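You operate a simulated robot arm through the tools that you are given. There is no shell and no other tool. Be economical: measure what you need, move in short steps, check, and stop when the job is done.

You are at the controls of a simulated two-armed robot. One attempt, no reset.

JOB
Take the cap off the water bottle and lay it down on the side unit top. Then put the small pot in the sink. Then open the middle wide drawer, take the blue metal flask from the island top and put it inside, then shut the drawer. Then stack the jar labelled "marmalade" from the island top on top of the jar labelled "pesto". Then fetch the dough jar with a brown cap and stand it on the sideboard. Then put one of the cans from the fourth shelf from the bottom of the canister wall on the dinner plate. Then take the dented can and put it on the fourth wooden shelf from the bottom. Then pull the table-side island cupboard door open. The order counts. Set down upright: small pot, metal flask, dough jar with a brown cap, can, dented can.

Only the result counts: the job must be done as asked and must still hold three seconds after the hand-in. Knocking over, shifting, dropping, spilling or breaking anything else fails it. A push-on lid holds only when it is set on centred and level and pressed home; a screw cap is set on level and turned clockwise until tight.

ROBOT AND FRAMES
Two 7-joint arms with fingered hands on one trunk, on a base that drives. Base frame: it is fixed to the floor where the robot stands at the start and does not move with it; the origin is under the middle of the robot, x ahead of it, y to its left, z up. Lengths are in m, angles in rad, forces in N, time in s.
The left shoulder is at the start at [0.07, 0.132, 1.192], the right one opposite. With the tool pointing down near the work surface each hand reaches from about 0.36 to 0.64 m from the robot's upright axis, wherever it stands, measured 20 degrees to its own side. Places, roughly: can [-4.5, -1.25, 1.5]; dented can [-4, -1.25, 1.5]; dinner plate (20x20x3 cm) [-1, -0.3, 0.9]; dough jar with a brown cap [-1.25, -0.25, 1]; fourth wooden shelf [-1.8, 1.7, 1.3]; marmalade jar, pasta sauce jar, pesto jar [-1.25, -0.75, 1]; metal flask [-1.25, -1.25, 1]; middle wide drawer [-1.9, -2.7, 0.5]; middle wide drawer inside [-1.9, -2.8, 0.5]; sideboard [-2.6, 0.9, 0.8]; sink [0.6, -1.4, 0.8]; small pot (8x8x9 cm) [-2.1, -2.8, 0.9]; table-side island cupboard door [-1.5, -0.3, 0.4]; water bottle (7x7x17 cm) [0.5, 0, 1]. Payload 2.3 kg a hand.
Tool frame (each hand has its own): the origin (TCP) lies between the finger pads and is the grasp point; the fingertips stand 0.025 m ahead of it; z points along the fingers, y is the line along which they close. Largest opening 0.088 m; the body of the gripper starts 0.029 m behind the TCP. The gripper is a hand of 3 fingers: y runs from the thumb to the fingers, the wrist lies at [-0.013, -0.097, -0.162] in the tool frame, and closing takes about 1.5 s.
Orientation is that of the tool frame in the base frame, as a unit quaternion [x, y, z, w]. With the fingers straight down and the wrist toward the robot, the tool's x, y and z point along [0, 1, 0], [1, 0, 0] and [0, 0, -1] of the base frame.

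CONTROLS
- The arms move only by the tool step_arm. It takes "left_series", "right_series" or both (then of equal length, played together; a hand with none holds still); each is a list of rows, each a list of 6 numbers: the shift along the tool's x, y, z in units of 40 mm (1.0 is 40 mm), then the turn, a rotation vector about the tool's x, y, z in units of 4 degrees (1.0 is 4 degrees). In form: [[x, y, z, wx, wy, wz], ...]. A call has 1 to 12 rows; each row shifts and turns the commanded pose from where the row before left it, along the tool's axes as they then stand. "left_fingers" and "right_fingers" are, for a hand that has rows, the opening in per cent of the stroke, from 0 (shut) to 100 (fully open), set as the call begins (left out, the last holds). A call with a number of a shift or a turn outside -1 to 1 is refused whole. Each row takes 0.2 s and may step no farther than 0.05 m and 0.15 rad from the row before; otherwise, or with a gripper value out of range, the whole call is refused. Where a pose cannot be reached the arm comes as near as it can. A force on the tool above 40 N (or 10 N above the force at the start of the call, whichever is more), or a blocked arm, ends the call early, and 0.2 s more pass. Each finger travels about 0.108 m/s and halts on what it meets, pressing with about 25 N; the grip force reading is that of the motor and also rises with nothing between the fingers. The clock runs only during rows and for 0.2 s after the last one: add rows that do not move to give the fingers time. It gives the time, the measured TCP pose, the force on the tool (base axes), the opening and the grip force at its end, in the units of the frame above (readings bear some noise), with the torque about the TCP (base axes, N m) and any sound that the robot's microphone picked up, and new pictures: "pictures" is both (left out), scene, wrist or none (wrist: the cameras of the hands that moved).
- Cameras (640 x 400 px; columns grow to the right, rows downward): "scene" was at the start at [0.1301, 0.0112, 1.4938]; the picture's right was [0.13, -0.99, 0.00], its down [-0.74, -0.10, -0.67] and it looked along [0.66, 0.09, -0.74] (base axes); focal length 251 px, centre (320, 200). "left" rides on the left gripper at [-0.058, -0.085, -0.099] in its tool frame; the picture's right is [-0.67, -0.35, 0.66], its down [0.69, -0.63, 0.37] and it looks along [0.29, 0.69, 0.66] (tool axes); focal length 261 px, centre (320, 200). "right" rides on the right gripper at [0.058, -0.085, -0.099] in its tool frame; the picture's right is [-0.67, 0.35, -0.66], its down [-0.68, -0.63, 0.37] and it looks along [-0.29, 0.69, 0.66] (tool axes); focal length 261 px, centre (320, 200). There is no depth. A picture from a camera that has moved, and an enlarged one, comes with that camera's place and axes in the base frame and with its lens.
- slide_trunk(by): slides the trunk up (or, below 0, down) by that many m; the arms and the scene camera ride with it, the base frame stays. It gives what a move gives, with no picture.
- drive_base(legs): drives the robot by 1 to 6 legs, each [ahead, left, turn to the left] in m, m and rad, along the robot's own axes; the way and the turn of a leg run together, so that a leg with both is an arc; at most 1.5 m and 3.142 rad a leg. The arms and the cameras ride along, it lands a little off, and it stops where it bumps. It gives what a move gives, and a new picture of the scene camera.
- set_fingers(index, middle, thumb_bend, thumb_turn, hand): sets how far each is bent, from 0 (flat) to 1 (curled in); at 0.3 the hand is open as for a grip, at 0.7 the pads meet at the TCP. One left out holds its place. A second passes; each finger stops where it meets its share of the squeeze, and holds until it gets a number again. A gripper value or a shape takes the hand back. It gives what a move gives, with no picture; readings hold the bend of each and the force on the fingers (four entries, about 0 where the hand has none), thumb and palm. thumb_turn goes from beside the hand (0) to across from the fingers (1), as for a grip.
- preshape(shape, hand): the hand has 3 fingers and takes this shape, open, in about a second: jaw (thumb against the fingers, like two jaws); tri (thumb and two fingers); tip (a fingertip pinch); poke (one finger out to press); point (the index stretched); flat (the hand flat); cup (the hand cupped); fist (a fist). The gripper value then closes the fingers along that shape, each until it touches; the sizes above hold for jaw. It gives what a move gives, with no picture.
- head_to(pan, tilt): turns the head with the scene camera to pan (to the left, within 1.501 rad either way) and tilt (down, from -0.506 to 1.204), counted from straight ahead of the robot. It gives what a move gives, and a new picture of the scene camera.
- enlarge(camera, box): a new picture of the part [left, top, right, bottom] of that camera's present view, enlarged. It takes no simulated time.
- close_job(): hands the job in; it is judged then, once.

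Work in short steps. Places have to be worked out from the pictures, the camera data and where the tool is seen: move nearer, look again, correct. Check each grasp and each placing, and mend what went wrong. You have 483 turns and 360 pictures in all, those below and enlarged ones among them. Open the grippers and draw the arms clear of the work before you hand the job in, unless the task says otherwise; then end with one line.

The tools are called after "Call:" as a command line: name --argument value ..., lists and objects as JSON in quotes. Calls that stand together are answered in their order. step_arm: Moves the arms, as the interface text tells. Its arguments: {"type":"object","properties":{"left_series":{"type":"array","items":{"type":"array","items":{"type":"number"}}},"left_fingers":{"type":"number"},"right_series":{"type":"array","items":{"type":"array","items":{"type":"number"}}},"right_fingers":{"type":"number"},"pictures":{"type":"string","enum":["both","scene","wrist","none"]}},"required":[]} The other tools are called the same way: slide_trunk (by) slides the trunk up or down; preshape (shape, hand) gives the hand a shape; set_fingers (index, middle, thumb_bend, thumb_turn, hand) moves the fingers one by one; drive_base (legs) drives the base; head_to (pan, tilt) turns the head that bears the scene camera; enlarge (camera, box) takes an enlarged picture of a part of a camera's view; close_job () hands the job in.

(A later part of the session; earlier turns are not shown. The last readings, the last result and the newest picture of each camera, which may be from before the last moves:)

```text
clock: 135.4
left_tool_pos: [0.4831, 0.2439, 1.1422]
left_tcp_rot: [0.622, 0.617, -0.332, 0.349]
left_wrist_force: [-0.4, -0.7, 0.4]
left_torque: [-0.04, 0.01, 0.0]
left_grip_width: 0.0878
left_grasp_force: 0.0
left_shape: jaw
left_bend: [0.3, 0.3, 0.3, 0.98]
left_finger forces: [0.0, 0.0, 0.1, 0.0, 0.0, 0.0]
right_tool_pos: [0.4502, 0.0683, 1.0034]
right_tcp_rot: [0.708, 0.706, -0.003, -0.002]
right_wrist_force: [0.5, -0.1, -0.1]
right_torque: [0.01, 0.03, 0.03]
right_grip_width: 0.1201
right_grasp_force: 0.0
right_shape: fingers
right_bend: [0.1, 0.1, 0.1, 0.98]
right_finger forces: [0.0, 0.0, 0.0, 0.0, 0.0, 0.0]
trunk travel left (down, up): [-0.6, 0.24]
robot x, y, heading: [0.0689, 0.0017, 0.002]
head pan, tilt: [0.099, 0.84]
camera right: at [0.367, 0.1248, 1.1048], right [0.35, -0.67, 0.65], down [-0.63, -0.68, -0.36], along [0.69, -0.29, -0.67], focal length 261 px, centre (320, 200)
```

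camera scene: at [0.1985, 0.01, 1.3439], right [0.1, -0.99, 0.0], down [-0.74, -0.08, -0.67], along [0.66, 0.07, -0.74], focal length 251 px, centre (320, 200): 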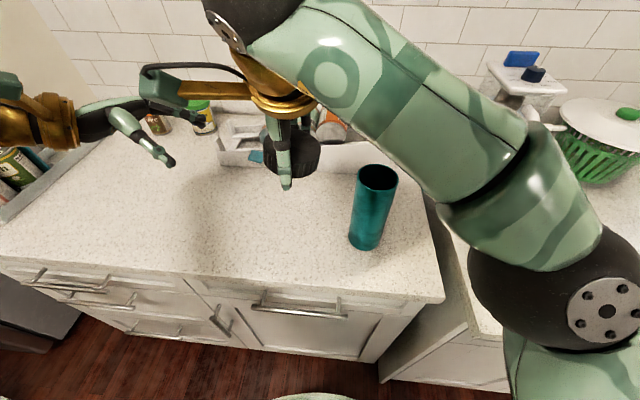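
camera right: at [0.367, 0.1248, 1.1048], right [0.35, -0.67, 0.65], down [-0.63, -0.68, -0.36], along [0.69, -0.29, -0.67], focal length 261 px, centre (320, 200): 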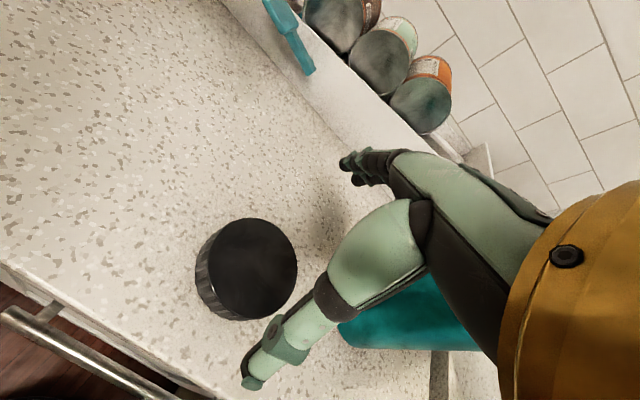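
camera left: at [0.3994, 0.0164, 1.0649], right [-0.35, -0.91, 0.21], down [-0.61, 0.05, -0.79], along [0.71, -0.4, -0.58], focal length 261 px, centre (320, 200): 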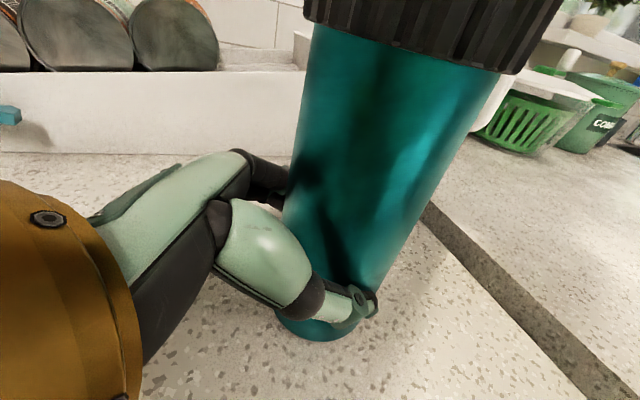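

Cap lies on the counter. Raise the right hand, reset its shape, back away and look around.

Call:
step_arm --right_series '[[0, 0, -1, 0, 0, 0], [0, 0, -1, 0, 0, 0], [0, 0, -1, 0, 0, 0], [0, 0, -1, 0, 0, 0], [-1, -0.3, 0, 0, 0, 0], [-1, -0.3, 0, 0, 0, 0], [-1, -0.3, 0, 0, 0, 0], [-1, -0.3, 0, 0, 0, 0], [0, 0, 0, 0, 0, 0]]' --pictures "none"

Call:
preshape --hand "right" --shape "jaw"

Call:
drive_base --legs '[[-0.5, 0, 0]]'

Call:
head_to --pan -1.4 --tilt 0.3

Call:
head_to --pan 1.4 --tilt 0.3

```text
clock: 137.4
left_tool_pos: [0.4832, 0.2439, 1.1416]
left_tcp_rot: [0.622, 0.617, -0.333, 0.349]
left_wrist_force: [0.2, -0.6, 0.5]
left_torque: [0.01, 0.0, 0.0]
left_grip_width: 0.0877
left_grasp_force: 0.1
left_shape: jaw
left_bend: [0.3, 0.3, 0.3, 0.98]
left_finger forces: [0.0, 0.0, 0.0, 0.0, 0.0, 0.1]
right_tool_pos: [0.4016, -0.0934, 1.162]
right_tcp_rot: [0.708, 0.706, -0.003, -0.002]
right_wrist_force: [0.2, 0.6, -0.2]
right_torque: [-0.02, 0.01, 0.0]
right_grip_width: 0.1201
right_grasp_force: 0.1
right_shape: fingers
right_bend: [0.1, 0.1, 0.1, 0.98]
right_finger forces: [0.0, 0.1, 0.0, 0.0, 0.1, 0.1]
trunk travel left (down, up): [-0.6, 0.24]
robot x, y, heading: [0.069, -0.0003, 0.001]
head pan, tilt: [0.099, 0.84]
```

```text
clock: 138.3
left_tool_pos: [0.4824, 0.243, 1.142]
left_tcp_rot: [0.623, 0.617, -0.331, 0.349]
left_wrist_force: [-0.4, -0.3, -0.3]
left_torque: [0.02, -0.01, -0.01]
left_grip_width: 0.0879
left_grasp_force: 0.0
left_shape: jaw
left_bend: [0.3, 0.3, 0.3, 0.98]
left_finger forces: [0.0, 0.0, 0.0, 0.0, 0.1, 0.0]
right_tool_pos: [0.3999, -0.0935, 1.1622]
right_tcp_rot: [0.708, 0.706, -0.003, -0.002]
right_wrist_force: [0.0, 0.3, 0.5]
right_torque: [-0.01, -0.04, 0.01]
right_grip_width: 0.0877
right_grasp_force: 0.1
right_shape: jaw
right_bend: [0.3, 0.3, 0.3, 0.98]
right_finger forces: [0.1, 0.1, 0.0, 0.0, 0.0, 0.0]
trunk travel left (down, up): [-0.6, 0.24]
robot x, y, heading: [0.071, -0.0003, 0.003]
head pan, tilt: [0.099, 0.84]
```

```text
clock: 141.2
left_tool_pos: [-0.0117, 0.2423, 1.1411]
left_tcp_rot: [0.624, 0.615, -0.333, 0.347]
left_wrist_force: [-1.1, -0.6, -0.3]
left_torque: [0.02, 0.01, -0.03]
left_grip_width: 0.0875
left_grasp_force: 0.1
left_shape: jaw
left_bend: [0.3, 0.3, 0.3, 0.98]
left_finger forces: [0.0, 0.0, 0.0, 0.0, 0.0, 0.1]
right_tool_pos: [-0.0962, -0.0938, 1.1621]
right_tcp_rot: [0.71, 0.704, -0.004, -0.001]
right_wrist_force: [0.4, 0.5, 0.2]
right_torque: [0.0, -0.01, 0.0]
right_grip_width: 0.0882
right_grasp_force: 0.2
right_shape: jaw
right_bend: [0.3, 0.3, 0.3, 0.98]
right_finger forces: [0.0, 0.0, 0.0, 0.1, 0.0, 0.1]
trunk travel left (down, up): [-0.6, 0.24]
robot x, y, heading: [-0.4278, 0.0016, -0.007]
head pan, tilt: [0.099, 0.84]
camera scene: at [-0.2976, 0.0096, 1.3437], right [0.09, -1.0, 0.0], down [-0.74, -0.07, -0.67], along [0.66, 0.06, -0.74], focal length 251 px, centre (320, 200)
```

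scene: 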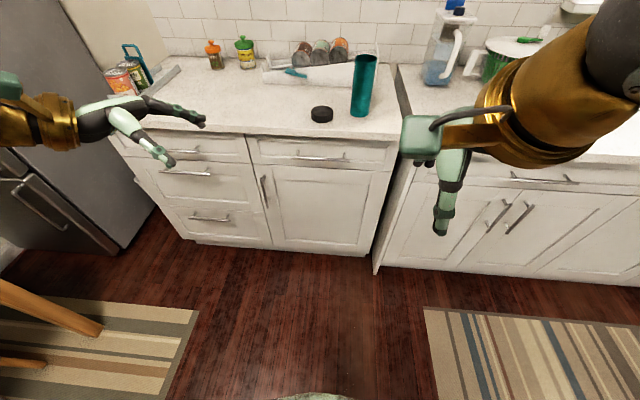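

```text
clock: 142.8
left_tool_pos: [-0.013, 0.2401, 1.1426]
left_tcp_rot: [0.624, 0.614, -0.335, 0.348]
left_wrist_force: [-0.1, 0.4, -1.4]
left_torque: [0.03, 0.0, 0.0]
left_grip_width: 0.0876
left_grasp_force: 0.2
left_shape: jaw
left_bend: [0.3, 0.3, 0.3, 0.98]
left_finger forces: [0.0, 0.0, 0.0, 0.0, 0.0, 0.0]
right_tool_pos: [-0.0984, -0.0958, 1.1616]
right_tcp_rot: [0.711, 0.703, -0.003, -0.002]
right_wrist_force: [0.1, -0.5, 0.3]
right_torque: [0.02, 0.01, 0.0]
right_grip_width: 0.0881
right_grasp_force: 0.1
right_shape: jaw
right_bend: [0.3, 0.3, 0.3, 0.98]
right_finger forces: [0.0, 0.0, 0.0, 0.1, 0.1, 0.1]
trunk travel left (down, up): [-0.6, 0.24]
robot x, y, heading: [-0.4291, -0.0012, -0.002]
head pan, tilt: [-1.4, 0.3]
camera scene: at [-0.3615, -0.0898, 1.3914], right [-0.99, -0.16, 0.0], down [-0.05, 0.29, -0.96], along [0.16, -0.94, -0.3], focal length 251 px, centre (320, 200)
```

scene: 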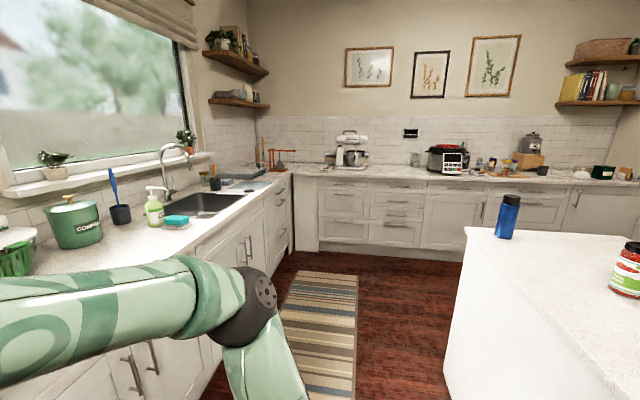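

```text
clock: 145.3
left_tool_pos: [-0.0129, 0.2411, 1.1435]
left_tcp_rot: [0.625, 0.614, -0.334, 0.348]
left_wrist_force: [-0.3, 0.2, 0.3]
left_torque: [0.01, -0.01, -0.02]
left_grip_width: 0.0876
left_grasp_force: 0.1
left_shape: jaw
left_bend: [0.3, 0.3, 0.3, 0.98]
left_finger forces: [0.0, 0.0, 0.0, 0.0, 0.1, 0.1]
right_tool_pos: [-0.098, -0.0946, 1.1629]
right_tcp_rot: [0.711, 0.703, -0.003, -0.002]
right_wrist_force: [-0.2, -0.4, 0.7]
right_torque: [-0.03, 0.0, 0.02]
right_grip_width: 0.088
right_grasp_force: 0.1
right_shape: jaw
right_bend: [0.3, 0.3, 0.3, 0.98]
right_finger forces: [0.0, 0.0, 0.0, 0.1, 0.0, 0.1]
trunk travel left (down, up): [-0.6, 0.24]
robot x, y, heading: [-0.4299, 0.0046, -0.014]
head pan, tilt: [1.4, 0.3]
camera scene: at [-0.3601, 0.0942, 1.3914], right [0.98, -0.18, 0.0], down [-0.05, -0.29, -0.96], along [0.17, 0.94, -0.3], focal length 251 px, centre (320, 200)
```

scene: 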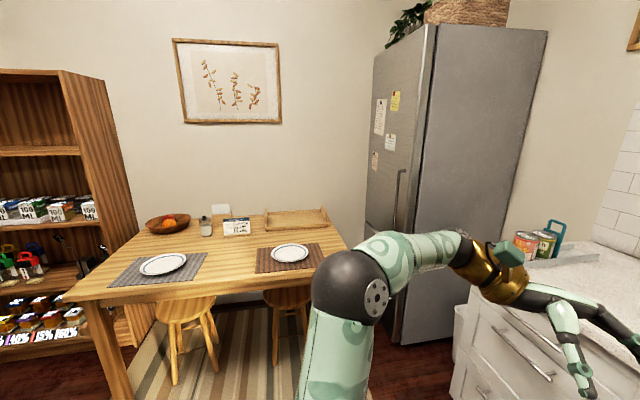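

The pot is on the far counter run. Turn toward −y and drive down the aisle between island and sink.

Call:
drive_base --legs '[[0, 0, -1.56], [1.4, 0.2, 0], [0.5, 0, 0]]'

Call:
head_to --pan -0.7 --tilt 0.35

```text
clock: 158.6
left_tool_pos: [-0.0777, -2.2883, 1.1428]
left_tcp_rot: [0.876, -0.023, -0.482, 0.0]
left_wrist_force: [0.3, -0.6, -0.2]
left_torque: [0.02, 0.0, -0.02]
left_grip_width: 0.0877
left_grasp_force: 0.0
left_shape: jaw
left_bend: [0.3, 0.3, 0.3, 0.98]
left_finger forces: [0.0, 0.0, 0.0, 0.0, 0.0, 0.0]
right_tool_pos: [-0.4092, -2.1922, 1.1617]
right_tcp_rot: [1.0, -0.023, -0.001, -0.003]
right_wrist_force: [-0.2, -1.5, 0.2]
right_torque: [0.02, 0.03, 0.02]
right_grip_width: 0.0879
right_grasp_force: 0.1
right_shape: jaw
right_bend: [0.3, 0.3, 0.3, 0.98]
right_finger forces: [0.1, 0.0, 0.0, 0.0, 0.1, 0.0]
trunk travel left (down, up): [-0.6, 0.24]
robot x, y, heading: [-0.3045, -1.8657, -1.615]
head pan, tilt: [1.4, 0.3]
camera scene: at [-0.2112, -1.9329, 1.3914], right [-0.21, -0.98, 0.0], down [-0.29, 0.06, -0.96], along [0.93, -0.2, -0.3], focal length 251 px, centre (320, 200)
```

scene: 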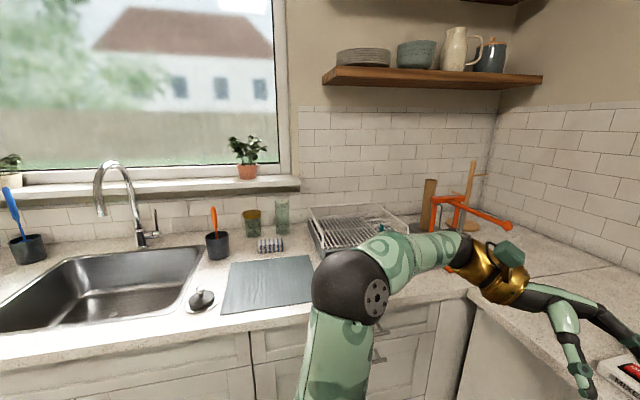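

```text
clock: 160.6
left_tool_pos: [-0.0764, -2.2875, 1.1422]
left_tcp_rot: [0.876, -0.023, -0.482, 0.001]
left_wrist_force: [0.6, -0.5, -0.4]
left_torque: [-0.01, 0.01, 0.0]
left_grip_width: 0.0881
left_grasp_force: 0.2
left_shape: jaw
left_bend: [0.3, 0.3, 0.3, 0.98]
left_finger forces: [0.1, 0.1, 0.0, 0.0, 0.0, 0.0]
right_tool_pos: [-0.4106, -2.1927, 1.1627]
right_tcp_rot: [1.0, -0.023, 0.0, -0.003]
right_wrist_force: [0.1, -0.6, -0.2]
right_torque: [0.03, -0.02, -0.01]
right_grip_width: 0.0878
right_grasp_force: 0.1
right_shape: jaw
right_bend: [0.3, 0.3, 0.3, 0.98]
right_finger forces: [0.0, 0.1, 0.0, 0.0, 0.1, 0.1]
trunk travel left (down, up): [-0.6, 0.24]
robot x, y, heading: [-0.3027, -1.8609, -1.615]
head pan, tilt: [-0.7, 0.351]
camera scene: at [-0.3654, -1.9827, 1.3867], right [-0.74, 0.68, 0.0], down [0.23, 0.25, -0.94], along [-0.63, -0.69, -0.34], focal length 251 px, centre (320, 200)
```

scene: 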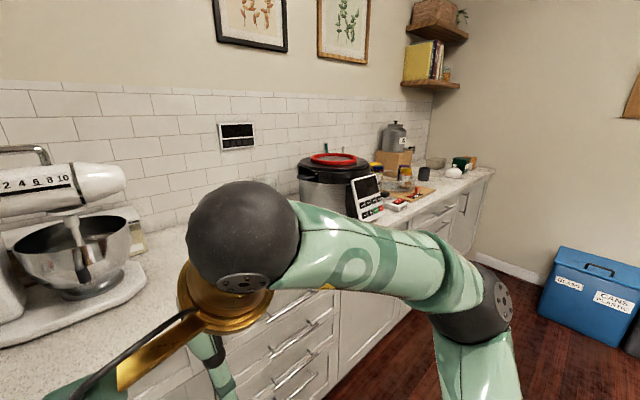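

Strafe right along the far counter, correcting heading, and look at the counter.

Call:
drive_base --legs '[[0.0, -1.35, 0.045]]'

Call:
head_to --pan -0.3 --tilt 0.45

```text
clock: 167.4
left_tool_pos: [-1.4275, -2.2402, 1.1425]
left_tcp_rot: [0.876, -0.013, -0.482, 0.006]
left_wrist_force: [-0.4, -0.3, -0.9]
left_torque: [0.0, -0.03, -0.04]
left_grip_width: 0.0877
left_grasp_force: 0.1
left_shape: jaw
left_bend: [0.3, 0.3, 0.3, 0.98]
left_finger forces: [0.1, 0.0, 0.1, 0.1, 0.1, 0.0]
right_tool_pos: [-1.7626, -2.1504, 1.1625]
right_tcp_rot: [1.0, -0.012, -0.001, -0.004]
right_wrist_force: [0.0, 0.0, 0.1]
right_torque: [0.0, -0.01, -0.01]
right_grip_width: 0.0883
right_grasp_force: 0.1
right_shape: jaw
right_bend: [0.3, 0.3, 0.3, 0.98]
right_finger forces: [0.1, 0.0, 0.1, 0.1, 0.0, 0.0]
trunk travel left (down, up): [-0.6, 0.24]
robot x, y, heading: [-1.6615, -1.8208, -1.594]
head pan, tilt: [-0.7, 0.351]
camera scene: at [-1.7223, -1.9404, 1.3867], right [-0.75, 0.66, 0.0], down [0.23, 0.26, -0.94], along [-0.62, -0.7, -0.34], focal length 251 px, centre (320, 200)
```

scene: 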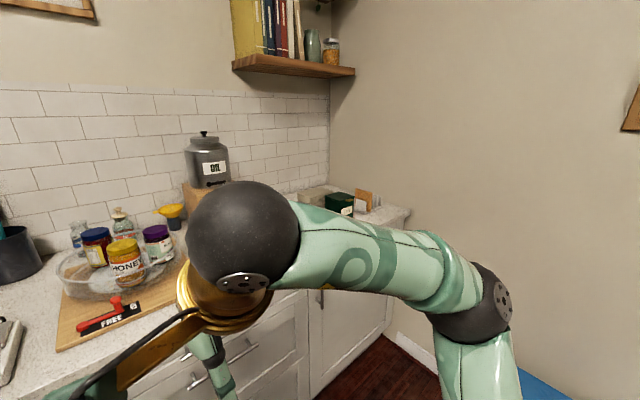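

```text
clock: 168.2
left_tool_pos: [-1.4264, -2.2406, 1.1423]
left_tcp_rot: [0.876, -0.013, -0.482, 0.007]
left_wrist_force: [0.0, -0.4, -0.7]
left_torque: [-0.02, 0.0, 0.0]
left_grip_width: 0.0878
left_grasp_force: 0.1
left_shape: jaw
left_bend: [0.3, 0.3, 0.3, 0.98]
left_finger forces: [0.0, 0.0, 0.1, 0.1, 0.1, 0.0]
right_tool_pos: [-1.763, -2.1521, 1.1614]
right_tcp_rot: [1.0, -0.013, -0.001, -0.004]
right_wrist_force: [0.0, -0.8, 1.2]
right_torque: [0.01, 0.0, -0.02]
right_grip_width: 0.088
right_grasp_force: 0.1
right_shape: jaw
right_bend: [0.3, 0.3, 0.3, 0.98]
right_finger forces: [0.0, 0.0, 0.0, 0.0, 0.1, 0.1]
trunk travel left (down, up): [-0.6, 0.24]
robot x, y, heading: [-1.6593, -1.8228, -1.591]
head pan, tilt: [-0.3, 0.45]
camera scene: at [-1.6903, -1.9576, 1.3775], right [-0.95, 0.32, 0.0], down [0.14, 0.41, -0.9], along [-0.29, -0.85, -0.44], focal length 251 px, centre (320, 200)
```

scene: 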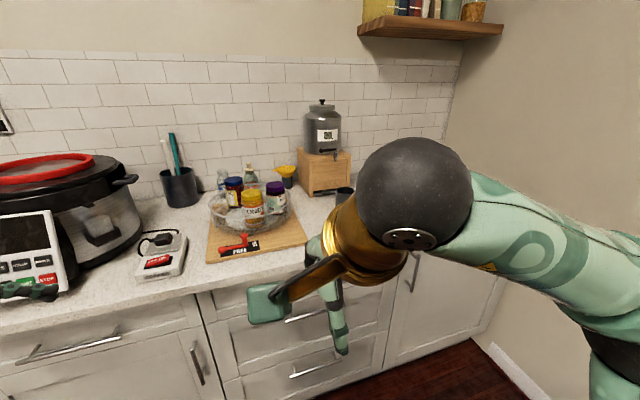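

The right arm blocks the view; strafe 0.35 right and pan left.

Call:
drive_base --legs '[[0.0, -0.35, 0.02]]'

Call:
head_to --pan 0.15 --tilt 0.5

```text
clock: 170.5
left_tool_pos: [-1.7735, -2.2307, 1.1417]
left_tcp_rot: [0.876, -0.005, -0.482, 0.012]
left_wrist_force: [-0.9, -0.2, -0.7]
left_torque: [-0.01, -0.01, -0.01]
left_grip_width: 0.0874
left_grasp_force: 0.1
left_shape: jaw
left_bend: [0.3, 0.3, 0.3, 0.98]
left_finger forces: [0.0, 0.1, 0.0, 0.0, 0.0, 0.1]
right_tool_pos: [-2.11, -2.1491, 1.1613]
right_tcp_rot: [1.0, -0.001, -0.001, -0.004]
right_wrist_force: [0.0, 1.2, 0.7]
right_torque: [-0.02, -0.01, 0.0]
right_grip_width: 0.088
right_grasp_force: 0.0
right_shape: jaw
right_bend: [0.3, 0.3, 0.3, 0.98]
right_finger forces: [0.0, 0.0, 0.0, 0.1, 0.0, 0.0]
trunk travel left (down, up): [-0.6, 0.24]
robot x, y, heading: [-2.0192, -1.819, -1.569]
head pan, tilt: [-0.3, 0.45]
camera scene: at [-2.0412, -1.9543, 1.3775], right [-0.96, 0.3, 0.0], down [0.13, 0.42, -0.9], along [-0.27, -0.86, -0.44], focal length 251 px, centre (320, 200)
```

scene: 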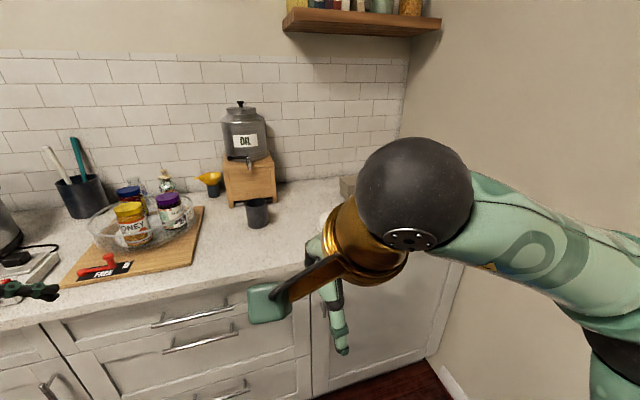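

```text
clock: 171.4
left_tool_pos: [-1.7739, -2.2302, 1.1424]
left_tcp_rot: [0.876, -0.004, -0.482, 0.012]
left_wrist_force: [-0.3, -0.9, -0.5]
left_torque: [0.0, 0.0, 0.01]
left_grip_width: 0.0879
left_grasp_force: 0.0
left_shape: jaw
left_bend: [0.3, 0.3, 0.3, 0.98]
left_finger forces: [0.0, 0.0, 0.1, 0.1, 0.0, 0.0]
right_tool_pos: [-2.1109, -2.15, 1.1622]
right_tcp_rot: [1.0, -0.001, 0.0, -0.003]
right_wrist_force: [-0.5, -0.3, 1.0]
right_torque: [-0.03, 0.0, -0.02]
right_grip_width: 0.0882
right_grasp_force: 0.1
right_shape: jaw
right_bend: [0.3, 0.3, 0.3, 0.98]
right_finger forces: [0.1, 0.1, 0.0, 0.0, 0.0, 0.0]
trunk travel left (down, up): [-0.6, 0.24]
robot x, y, heading: [-2.0198, -1.8148, -1.57]
head pan, tilt: [0.15, 0.499]
camera scene: at [-2.0017, -1.9565, 1.373], right [-0.99, -0.15, 0.0], down [-0.07, 0.47, -0.88], along [0.13, -0.87, -0.48], focal length 251 px, centre (320, 200)
```

scene: 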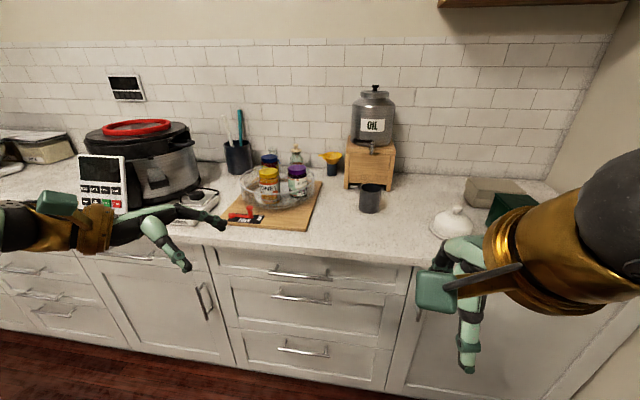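

The small pot is the dark cylinder at about (-2.07,-2.775). Tuck the left arm back and to tool-down first.

Call:
step_arm --left_series '[[0, -0.3, -0.4, 0, 1, 0], [0, -0.3, -0.4, 0, 1, 0], [0, -0.3, -0.4, 0, 1, 0], [0, -0.3, -0.4, 0, 1, 0], [0, -0.2, -0.4, 0, 1, 0], [0, -0.2, -0.4, 0, 1, 0], [0, -0.2, -0.4, 0, 1, 0], [0, -0.2, -0.4, 0, 1, 0], [0, 0, -0.4, 0, 1, 0], [0, 0, -0.4, 0, 1, 0], [0, 0, 0, 0, 1, 0]]' --pictures "none"

Call:
drive_base --legs '[[0.42, 0.15, 0]]'

Call:
head_to --pan -0.2 --tilt 0.75

```text
clock: 173.8
left_tool_pos: [-1.6855, -2.1427, 1.2478]
left_tcp_rot: [0.993, 0.0, -0.118, 0.013]
left_wrist_force: [-0.4, 0.1, -0.7]
left_torque: [-0.04, 0.01, 0.04]
left_grip_width: 0.0878
left_grasp_force: 0.1
left_shape: jaw
left_bend: [0.3, 0.3, 0.3, 0.98]
left_finger forces: [0.0, 0.0, 0.0, 0.1, 0.0, 0.1]
left hand out of reach, approached as far as the arm can: row 10
right_tool_pos: [-2.1102, -2.1473, 1.1622]
right_tcp_rot: [1.0, -0.001, 0.001, -0.004]
right_wrist_force: [0.7, 0.6, 0.9]
right_torque: [-0.03, -0.02, 0.0]
right_grip_width: 0.0879
right_grasp_force: 0.0
right_shape: jaw
right_bend: [0.3, 0.3, 0.3, 0.98]
right_finger forces: [0.0, 0.0, 0.1, 0.0, 0.1, 0.1]
trunk travel left (down, up): [-0.6, 0.24]
robot x, y, heading: [-2.0172, -1.8133, -1.571]
head pan, tilt: [0.15, 0.499]
```

```text
clock: 176.6
left_tool_pos: [-1.5311, -2.5684, 1.2487]
left_tcp_rot: [0.993, 0.004, -0.119, 0.012]
left_wrist_force: [-1.0, -0.4, 0.3]
left_torque: [-0.01, 0.0, 0.02]
left_grip_width: 0.0876
left_grasp_force: 0.0
left_shape: jaw
left_bend: [0.3, 0.3, 0.3, 0.98]
left_finger forces: [0.0, 0.0, 0.1, 0.1, 0.0, 0.1]
right_tool_pos: [-1.9578, -2.5766, 1.161]
right_tcp_rot: [1.0, 0.002, 0.0, -0.003]
right_wrist_force: [-0.1, -0.4, 0.2]
right_torque: [-0.02, 0.01, 0.02]
right_grip_width: 0.088
right_grasp_force: 0.1
right_shape: jaw
right_bend: [0.3, 0.3, 0.3, 0.98]
right_finger forces: [0.1, 0.1, 0.1, 0.0, 0.0, 0.0]
trunk travel left (down, up): [-0.6, 0.24]
robot x, y, heading: [-1.8668, -2.2439, -1.564]
head pan, tilt: [0.15, 0.499]
camera scene: at [-1.8493, -2.3824, 1.3731], right [-0.99, -0.15, 0.0], down [-0.07, 0.47, -0.88], along [0.14, -0.87, -0.48], focal length 251 px, centre (320, 200)
```

scene: 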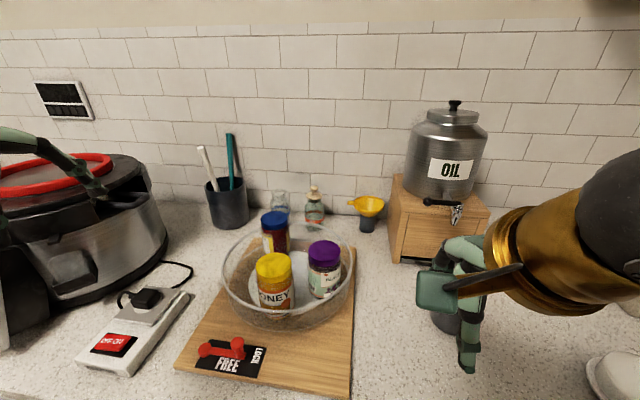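

```text
clock: 177.4
left_tool_pos: [-1.5297, -2.5683, 1.248]
left_tcp_rot: [0.993, 0.003, -0.119, 0.013]
left_wrist_force: [-0.1, -0.5, -0.2]
left_torque: [0.02, -0.01, -0.02]
left_grip_width: 0.0878
left_grasp_force: 0.0
left_shape: jaw
left_bend: [0.3, 0.3, 0.3, 0.98]
left_finger forces: [0.1, 0.0, 0.0, 0.0, 0.1, 0.1]
right_tool_pos: [-1.9564, -2.5768, 1.1614]
right_tcp_rot: [1.0, 0.001, -0.001, -0.004]
right_wrist_force: [0.3, -0.7, 0.1]
right_torque: [0.02, 0.0, 0.01]
right_grip_width: 0.0881
right_grasp_force: 0.1
right_shape: jaw
right_bend: [0.3, 0.3, 0.3, 0.98]
right_finger forces: [0.0, 0.0, 0.0, 0.1, 0.1, 0.0]
trunk travel left (down, up): [-0.6, 0.24]
robot x, y, heading: [-1.8652, -2.2416, -1.566]
head pan, tilt: [-0.201, 0.75]
camera scene: at [-1.879, -2.3749, 1.351], right [-0.98, 0.19, 0.0], down [0.13, 0.67, -0.73], along [-0.14, -0.72, -0.68], focal length 251 px, centre (320, 200)
```

scene: 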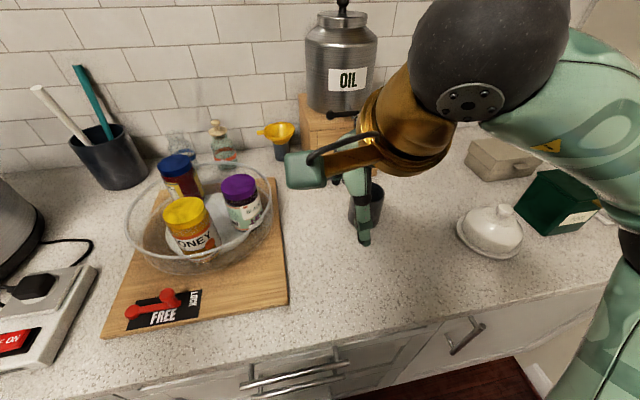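

Pot at (-2.066,-2.765). Widen the right fingers and move over it.

Call:
set_fingers --hand "right" --index 0.2 --middle 0.2 --thumb_bend 0.2

Call:
step_arm --right_series '[[-0.54, 0.92, 0, 0, 0, 0], [-0.54, 0.92, 0, 0, 0, 0], [-0.54, 0.92, 0, 0, 0, 0], [-0.54, 0.92, 0, 0, 0, 0], [-0.54, 0.92, 0, 0, 0, 0], [0, 0, 0, 0, 0, 0]]'

```text
clock: 178.4
left_tool_pos: [-1.5312, -2.5682, 1.2481]
left_tcp_rot: [0.993, 0.002, -0.118, 0.013]
left_wrist_force: [0.2, 0.3, 0.3]
left_torque: [0.02, -0.01, -0.01]
left_grip_width: 0.0877
left_grasp_force: 0.0
left_shape: jaw
left_bend: [0.3, 0.3, 0.3, 0.98]
left_finger forces: [0.0, 0.0, 0.0, 0.0, 0.1, 0.0]
right_tool_pos: [-1.9567, -2.5775, 1.1616]
right_tcp_rot: [1.0, 0.001, -0.001, -0.003]
right_wrist_force: [0.1, 0.3, -0.1]
right_torque: [0.01, 0.02, 0.02]
right_grip_width: 0.1033
right_grasp_force: 0.2
right_shape: fingers
right_bend: [0.2, 0.2, 0.2, 0.98]
right_finger forces: [0.0, 0.0, 0.0, 0.0, 0.0, 0.1]
trunk travel left (down, up): [-0.6, 0.24]
robot x, y, heading: [-1.867, -2.2465, -1.567]
head pan, tilt: [-0.201, 0.75]
```

```text
clock: 179.8
left_tool_pos: [-1.5305, -2.5681, 1.2489]
left_tcp_rot: [0.993, 0.004, -0.117, 0.013]
left_wrist_force: [-0.2, 0.1, -0.1]
left_torque: [0.02, 0.01, -0.03]
left_grip_width: 0.0878
left_grasp_force: 0.0
left_shape: jaw
left_bend: [0.3, 0.3, 0.3, 0.98]
left_finger forces: [0.0, 0.0, 0.0, 0.1, 0.0, 0.0]
right_tool_pos: [-2.0571, -2.7509, 1.1592]
right_tcp_rot: [1.0, 0.002, 0.0, -0.004]
right_wrist_force: [-0.1, 0.3, 0.9]
right_torque: [0.01, -0.03, 0.0]
right_grip_width: 0.1034
right_grasp_force: 0.0
right_shape: fingers
right_bend: [0.2, 0.2, 0.2, 0.98]
right_finger forces: [0.0, 0.1, 0.0, 0.0, 0.1, 0.1]
right hand out of reach, approached as far as the arm can: row 5
trunk travel left (down, up): [-0.6, 0.24]
robot x, y, heading: [-1.8642, -2.2471, -1.564]
head pan, tilt: [-0.201, 0.75]
camera scene: at [-1.8799, -2.3738, 1.3511], right [-0.98, 0.2, 0.0], down [0.13, 0.67, -0.73], along [-0.14, -0.72, -0.68], focal length 251 px, centre (320, 200)
camera right: at [-1.9982, -2.6672, 1.261], right [-0.67, -0.35, 0.65], down [-0.69, 0.63, -0.36], along [-0.28, -0.69, -0.66], focal length 261 px, centre (320, 200)
```

scene: 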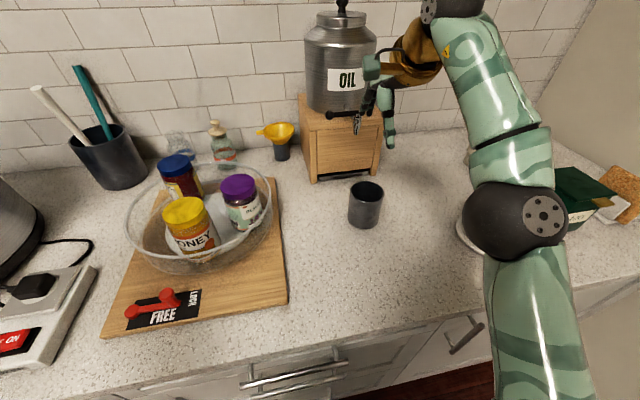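
right: 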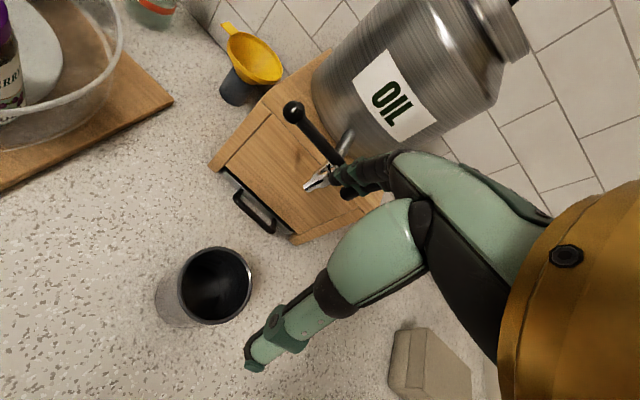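

Pot rim is ~8 mm further. Adjust and descend to just around the rim (TCP z≈1.0).

Call:
step_arm --right_series '[[-0.1, 0, 0.6, 0, 0, 0], [-0.05, 0.1, 0.8, 0, 0, 0], [0, 0.1, 0.9, 0, 0, 0], [0, 0, 0.9, 0, 0, 0], [0, 0, 0, 0, 0, 0]]'

```text
clock: 181.0
left_tool_pos: [-1.5302, -2.568, 1.2483]
left_tcp_rot: [0.993, 0.002, -0.118, 0.013]
left_wrist_force: [-0.2, 0.5, 1.6]
left_torque: [0.01, 0.03, 0.03]
left_grip_width: 0.0876
left_grasp_force: 0.2
left_shape: jaw
left_bend: [0.3, 0.3, 0.3, 0.98]
left_finger forces: [0.0, 0.0, 0.1, 0.0, 0.0, 0.0]
right_tool_pos: [-2.0642, -2.7576, 1.0317]
right_tcp_rot: [1.0, 0.001, -0.001, -0.003]
right_wrist_force: [-0.5, -0.1, -0.3]
right_torque: [-0.01, -0.01, -0.02]
right_grip_width: 0.1033
right_grasp_force: 0.0
right_shape: fingers
right_bend: [0.2, 0.2, 0.2, 0.98]
right_finger forces: [0.0, 0.0, 0.0, 0.0, 0.0, 0.0]
trunk travel left (down, up): [-0.6, 0.24]
robot x, y, heading: [-1.8664, -2.243, -1.571]
head pan, tilt: [-0.201, 0.75]
camera scene: at [-1.8788, -2.3746, 1.351], right [-0.98, 0.19, 0.0], down [0.13, 0.67, -0.73], along [-0.14, -0.72, -0.68], focal length 251 px, centre (320, 200)
camera right: at [-2.006, -2.6754, 1.1333], right [-0.67, -0.35, 0.65], down [-0.69, 0.63, -0.36], along [-0.28, -0.69, -0.67], focal length 261 px, centre (320, 200)
```

scene: 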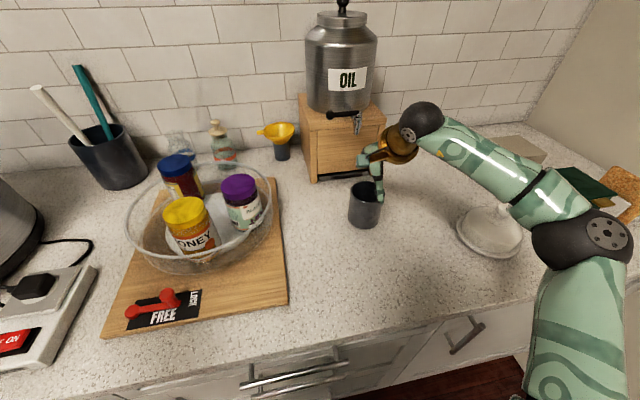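
right: 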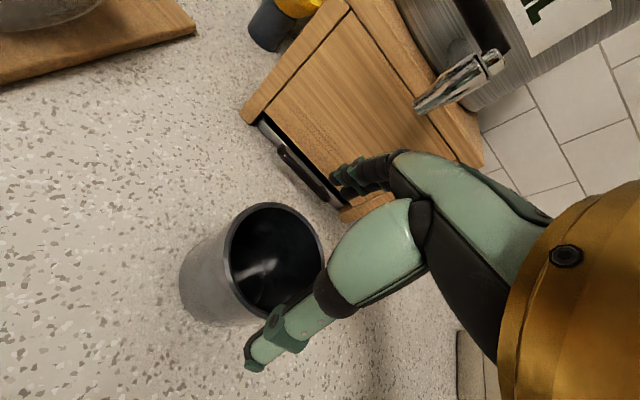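

Centred. Descend 32 mm and close.

Call:
step_arm --right_series '[[0, 0, 0.4, 0, 0, 0], [0, 0, 0.4, 0, 0, 0], [0, 0, 0, 0, 0, 0]]' --pictures "none"

Call:
step_arm --right_series '[[0, 0, 0, 0, 0, 0], [0, 0, 0, 0, 0, 0], [0, 0, 0, 0, 0, 0], [0, 0, 0, 0, 0, 0], [0, 0, 0, 0, 0, 0], [0, 0, 0, 0, 0, 0]]' --right_fingers 0

```text
clock: 181.8
left_tool_pos: [-1.5301, -2.5698, 1.2473]
left_tcp_rot: [0.993, 0.003, -0.117, 0.012]
left_wrist_force: [-0.2, 0.4, -0.4]
left_torque: [-0.01, 0.0, 0.01]
left_grip_width: 0.0875
left_grasp_force: 0.1
left_shape: jaw
left_bend: [0.3, 0.3, 0.3, 0.98]
left_finger forces: [0.1, 0.0, 0.0, 0.0, 0.1, 0.0]
right_tool_pos: [-2.0645, -2.7576, 1.0002]
right_tcp_rot: [1.0, 0.0, 0.0, -0.003]
right_wrist_force: [0.0, -0.4, -0.2]
right_torque: [0.02, 0.01, -0.01]
right_grip_width: 0.1034
right_grasp_force: 0.0
right_shape: fingers
right_bend: [0.2, 0.2, 0.2, 0.98]
right_finger forces: [0.0, 0.1, 0.0, 0.1, 0.1, 0.0]
trunk travel left (down, up): [-0.6, 0.24]
robot x, y, heading: [-1.8649, -2.2447, -1.564]
head pan, tilt: [-0.201, 0.75]
```

```text
clock: 183.2
left_tool_pos: [-1.531, -2.5686, 1.2469]
left_tcp_rot: [0.993, 0.003, -0.118, 0.012]
left_wrist_force: [0.1, -1.3, 0.0]
left_torque: [0.0, 0.01, -0.02]
left_grip_width: 0.0875
left_grasp_force: 0.1
left_shape: jaw
left_bend: [0.3, 0.3, 0.3, 0.98]
left_finger forces: [0.0, 0.0, 0.0, 0.1, 0.1, 0.0]
right_tool_pos: [-2.0644, -2.7577, 1.0011]
right_tcp_rot: [1.0, 0.001, -0.001, -0.003]
right_wrist_force: [0.1, 0.7, -0.4]
right_torque: [0.02, 0.02, 0.0]
right_grip_width: 0.0626
right_grasp_force: 25.3
right_shape: jaw
right_bend: [0.28, 0.4, 0.52, 0.99]
right_finger forces: [15.1, 7.4, 0.0, 0.0, 23.0, 0.0]
trunk travel left (down, up): [-0.6, 0.24]
robot x, y, heading: [-1.8658, -2.2433, -1.56]
head pan, tilt: [-0.201, 0.75]
camera scene: at [-1.8794, -2.3749, 1.351], right [-0.98, 0.19, 0.0], down [0.13, 0.67, -0.73], along [-0.14, -0.72, -0.68], focal length 251 px, centre (320, 200)
camera right: at [-2.0066, -2.6755, 1.1018], right [-0.67, -0.35, 0.65], down [-0.69, 0.63, -0.36], along [-0.28, -0.69, -0.67], focal length 261 px, centre (320, 200)
```

scene: 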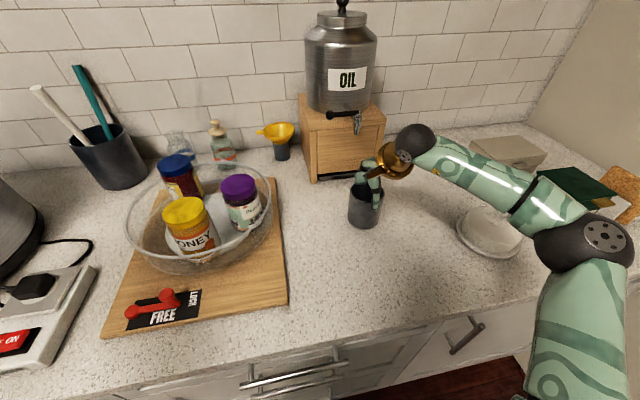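
right: 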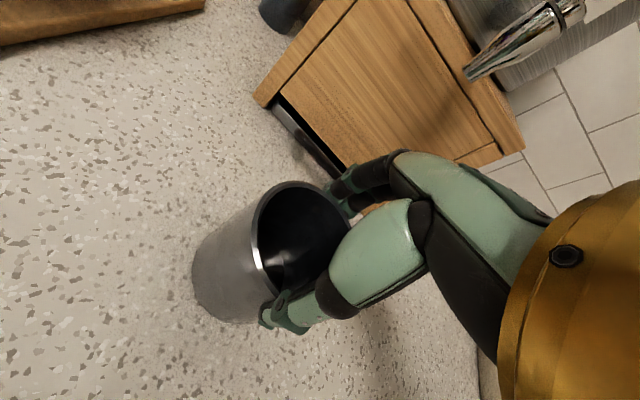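

Gripped. Lift and draw back.

Call:
step_arm --right_series '[[0, 0, -0.4, 0, 0, 0], [0, -0.3, -0.7, 0, 0, 0], [0, -0.5, -0.8, 0, 0, 0], [0, -0.7, -0.7, 0, 0, 0], [0.3, -0.8, -0.5, 0, 0, 0], [0.3, -0.8, -0.5, 0, 0, 0], [0.3, -0.8, 0, 0, 0, 0], [0, 0, 0, 0, 0, 0]]'

```text
clock: 185.0
left_tool_pos: [-1.5309, -2.5703, 1.249]
left_tcp_rot: [0.993, 0.003, -0.117, 0.011]
left_wrist_force: [-0.8, -0.3, 0.2]
left_torque: [0.02, -0.02, -0.01]
left_grip_width: 0.0875
left_grasp_force: 0.1
left_shape: jaw
left_bend: [0.3, 0.3, 0.3, 0.98]
left_finger forces: [0.1, 0.0, 0.0, 0.0, 0.0, 0.1]
right_tool_pos: [-2.0309, -2.6052, 1.1462]
right_tcp_rot: [1.0, 0.001, 0.0, -0.004]
right_wrist_force: [-0.2, 0.5, -3.0]
right_torque: [-0.01, 0.0, 0.01]
right_grip_width: 0.0626
right_grasp_force: 24.7
right_shape: jaw
right_bend: [0.28, 0.4, 0.52, 0.99]
right_finger forces: [15.4, 7.5, 0.0, 0.0, 22.8, 0.1]
trunk travel left (down, up): [-0.6, 0.24]
robot x, y, heading: [-1.8609, -2.2424, -1.563]
head pan, tilt: [-0.201, 0.75]
camera scene: at [-1.8795, -2.3759, 1.3509], right [-0.98, 0.19, 0.0], down [0.13, 0.67, -0.73], along [-0.14, -0.72, -0.68], focal length 251 px, centre (320, 200)
camera right: at [-1.9731, -2.5215, 1.2463], right [-0.67, -0.35, 0.65], down [-0.69, 0.63, -0.36], along [-0.28, -0.69, -0.67], focal length 261 px, centre (320, 200)
```

scene: 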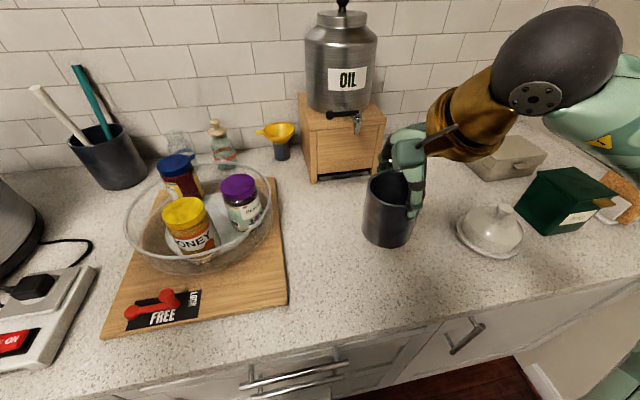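
right: 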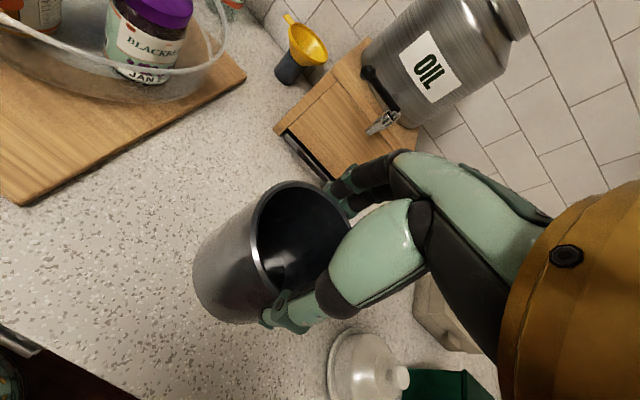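

Pot in hand (3 N). Drive back, strafe to the sink aisle and turn to face the sink.

Call:
drive_base --legs '[[-0.42, 0, 0], [0, 1.45, 0], [0, 0, 1.565], [0.0, 0.6, 0]]'

Call:
head_to --pan -0.3 --tilt 0.65

```text
clock: 201.2
left_tool_pos: [-0.0716, -0.8859, 1.249]
left_tcp_rot: [0.708, 0.696, -0.075, 0.092]
left_wrist_force: [1.4, 0.2, 0.1]
left_torque: [0.02, -0.02, 0.01]
left_grip_width: 0.0876
left_grasp_force: 0.0
left_shape: jaw
left_bend: [0.3, 0.3, 0.3, 0.98]
left_finger forces: [0.0, 0.0, 0.0, 0.1, 0.0, 0.0]
right_tool_pos: [-0.0481, -1.3869, 1.1445]
right_tcp_rot: [0.716, 0.698, -0.002, -0.002]
right_wrist_force: [0.0, -0.4, -3.1]
right_torque: [0.01, 0.01, 0.0]
right_grip_width: 0.0621
right_grasp_force: 25.0
right_shape: jaw
right_bend: [0.28, 0.4, 0.52, 0.99]
right_finger forces: [15.0, 7.4, 0.0, 0.0, 21.9, 0.0]
trunk travel left (down, up): [-0.6, 0.24]
robot x, y, heading: [-0.4047, -1.2122, -0.019]
head pan, tilt: [-0.201, 0.75]
camera scene: at [-0.2721, -1.231, 1.3509], right [-0.22, -0.98, 0.0], down [-0.67, 0.15, -0.73], along [0.71, -0.16, -0.68], focal length 251 px, centre (320, 200)
```

scene: 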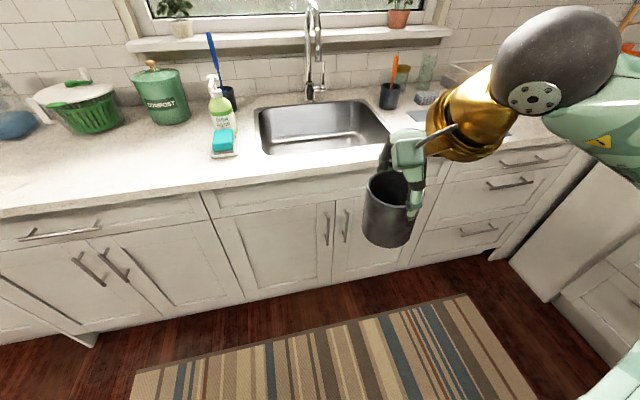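

```text
clock: 201.9
left_tool_pos: [-0.0726, -0.8843, 1.2475]
left_tcp_rot: [0.708, 0.696, -0.076, 0.091]
left_wrist_force: [-0.4, -0.3, -0.4]
left_torque: [0.02, 0.01, 0.02]
left_grip_width: 0.0875
left_grasp_force: 0.0
left_shape: jaw
left_bend: [0.3, 0.3, 0.3, 0.98]
left_finger forces: [0.1, 0.1, 0.1, 0.1, 0.0, 0.1]
right_tool_pos: [-0.0496, -1.3861, 1.1452]
right_tcp_rot: [0.715, 0.699, -0.004, -0.003]
right_wrist_force: [-0.3, -0.1, -3.8]
right_torque: [-0.03, 0.01, 0.02]
right_grip_width: 0.062
right_grasp_force: 24.8
right_shape: jaw
right_bend: [0.28, 0.4, 0.52, 0.99]
right_finger forces: [15.0, 7.4, 0.0, 0.0, 22.0, 0.0]
trunk travel left (down, up): [-0.6, 0.24]
robot x, y, heading: [-0.406, -1.2149, -0.017]
head pan, tilt: [-0.3, 0.649]
camera scene: at [-0.2705, -1.2391, 1.3595], right [-0.31, -0.95, 0.0], down [-0.57, 0.19, -0.8], along [0.76, -0.25, -0.61], focal length 251 px, centre (320, 200)
```

scene: 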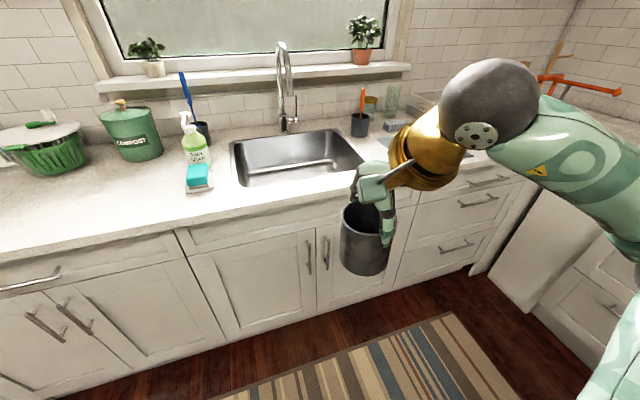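

Sink spans x 0.45–0.81, y −1.65…−1.20. Drive ahead 0.47.

Call:
drive_base --legs '[[0.46, 0, 0.017]]'

Call:
head_to --pan -0.2 --tilt 0.85

```text
clock: 204.6
left_tool_pos: [0.3741, -0.8836, 1.2472]
left_tcp_rot: [0.701, 0.703, -0.074, 0.092]
left_wrist_force: [-0.8, 0.8, -0.4]
left_torque: [0.0, 0.02, -0.03]
left_grip_width: 0.0876
left_grasp_force: 0.0
left_shape: jaw
left_bend: [0.3, 0.3, 0.3, 0.98]
left_finger forces: [0.1, 0.0, 0.0, 0.1, 0.1, 0.0]
right_tool_pos: [0.407, -1.3834, 1.1446]
right_tcp_rot: [0.708, 0.706, -0.003, -0.003]
right_wrist_force: [-0.3, 0.0, -2.8]
right_torque: [-0.01, -0.01, 0.02]
right_grip_width: 0.0621
right_grasp_force: 24.7
right_shape: jaw
right_bend: [0.28, 0.4, 0.52, 0.99]
right_finger forces: [15.1, 7.3, 0.1, 0.1, 21.9, 0.0]
trunk travel left (down, up): [-0.6, 0.24]
robot x, y, heading: [0.0469, -1.2148, -0.002]
head pan, tilt: [-0.3, 0.649]
camera scene: at [0.1817, -1.2409, 1.3596], right [-0.3, -0.96, 0.0], down [-0.58, 0.18, -0.8], along [0.76, -0.23, -0.6], focal length 251 px, centre (320, 200)
```

scene: 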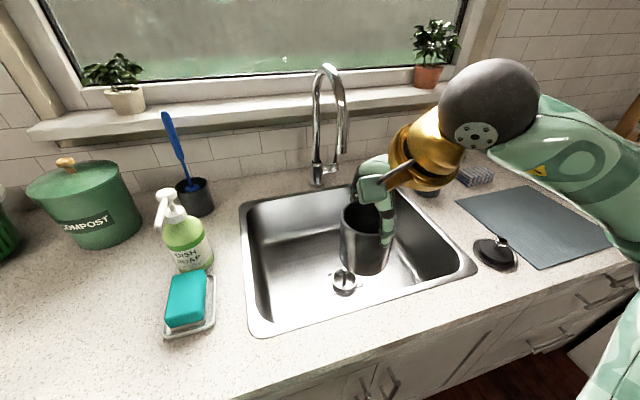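

```text
clock: 205.3
left_tool_pos: [0.373, -0.884, 1.2481]
left_tcp_rot: [0.701, 0.703, -0.074, 0.092]
left_wrist_force: [0.6, -0.2, 0.2]
left_torque: [0.0, 0.03, 0.0]
left_grip_width: 0.0875
left_grasp_force: 0.1
left_shape: jaw
left_bend: [0.3, 0.3, 0.3, 0.98]
left_finger forces: [0.0, 0.0, 0.0, 0.1, 0.0, 0.0]
right_tool_pos: [0.4069, -1.384, 1.1454]
right_tcp_rot: [0.708, 0.706, -0.004, -0.002]
right_wrist_force: [0.1, -0.1, -3.3]
right_torque: [0.02, -0.01, -0.02]
right_grip_width: 0.0618
right_grasp_force: 25.0
right_shape: jaw
right_bend: [0.28, 0.4, 0.52, 0.99]
right_finger forces: [15.0, 7.4, 0.0, 0.0, 22.0, 0.0]
trunk travel left (down, up): [-0.6, 0.24]
robot x, y, heading: [0.0482, -1.2205, 0.001]
head pan, tilt: [-0.201, 0.85]
camera scene: at [0.1768, -1.2308, 1.3429], right [-0.2, -0.98, 0.0], down [-0.74, 0.15, -0.66], along [0.65, -0.13, -0.75], focal length 251 px, centre (320, 200)
```

scene: 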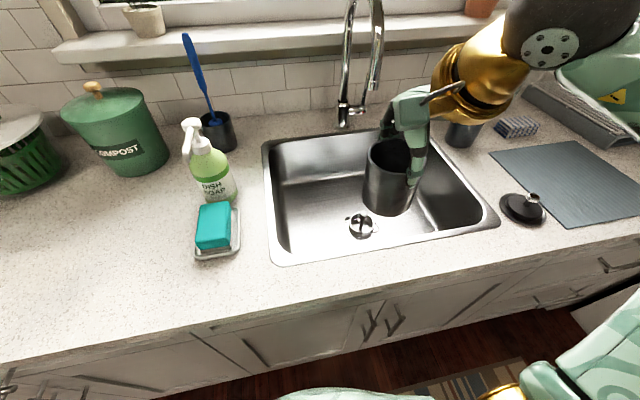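

Move over the left-front area of the basin at about (0.57,−1.31), away from drain and faucet.

Call:
step_arm --right_series '[[0.4, 0.9, 0, 0, 0, 0], [0.4, 0.9, 0, 0, 0, 0], [0.4, 0.9, 0, 0, 0, 0], [0.35, 0.8, 0, 0, 0, 0], [0.3, 0.57, 0, 0, 0, 0], [0, 0, 0.8, 0, 0, 0], [0, 0, 0.8, 0, 0, 0], [0, 0, 0, 0, 0, 0]]'

```text
clock: 207.2
left_tool_pos: [0.3742, -0.883, 1.249]
left_tcp_rot: [0.701, 0.703, -0.075, 0.093]
left_wrist_force: [-0.4, 0.9, 0.4]
left_torque: [-0.04, 0.0, 0.01]
left_grip_width: 0.0877
left_grasp_force: 0.0
left_shape: jaw
left_bend: [0.3, 0.3, 0.3, 0.98]
left_finger forces: [0.0, 0.0, 0.1, 0.1, 0.1, 0.0]
right_tool_pos: [0.5624, -1.3114, 1.0764]
right_tcp_rot: [0.709, 0.705, -0.003, -0.002]
right_wrist_force: [1.1, -0.8, -3.1]
right_torque: [-0.04, 0.02, 0.02]
right_grip_width: 0.0613
right_grasp_force: 25.1
right_shape: jaw
right_bend: [0.28, 0.4, 0.52, 0.99]
right_finger forces: [15.1, 7.4, 0.0, 0.1, 21.8, 0.0]
right hand out of reach, approached as far as the arm can: row 5
trunk travel left (down, up): [-0.6, 0.24]
robot x, y, heading: [0.0466, -1.2186, 0.004]
head pan, tilt: [-0.201, 0.85]
camera scene: at [0.1766, -1.2299, 1.3429], right [-0.2, -0.98, 0.0], down [-0.74, 0.15, -0.66], along [0.65, -0.13, -0.75], focal length 251 px, centre (320, 200)
camera right: at [0.4787, -1.2539, 1.1761], right [0.35, -0.67, 0.65], down [-0.63, -0.68, -0.36], along [0.69, -0.29, -0.67], focal length 261 px, centre (320, 200)
```

scene: 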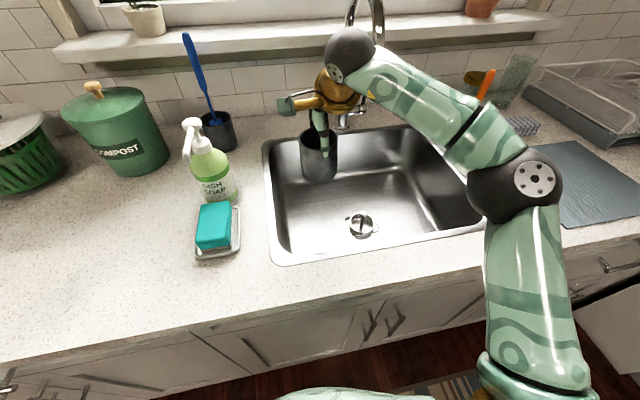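
right: 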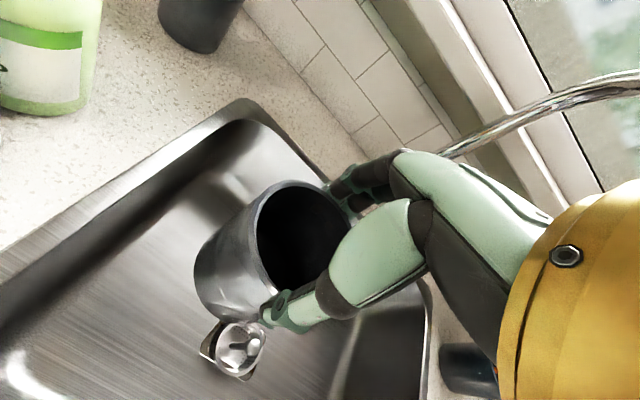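

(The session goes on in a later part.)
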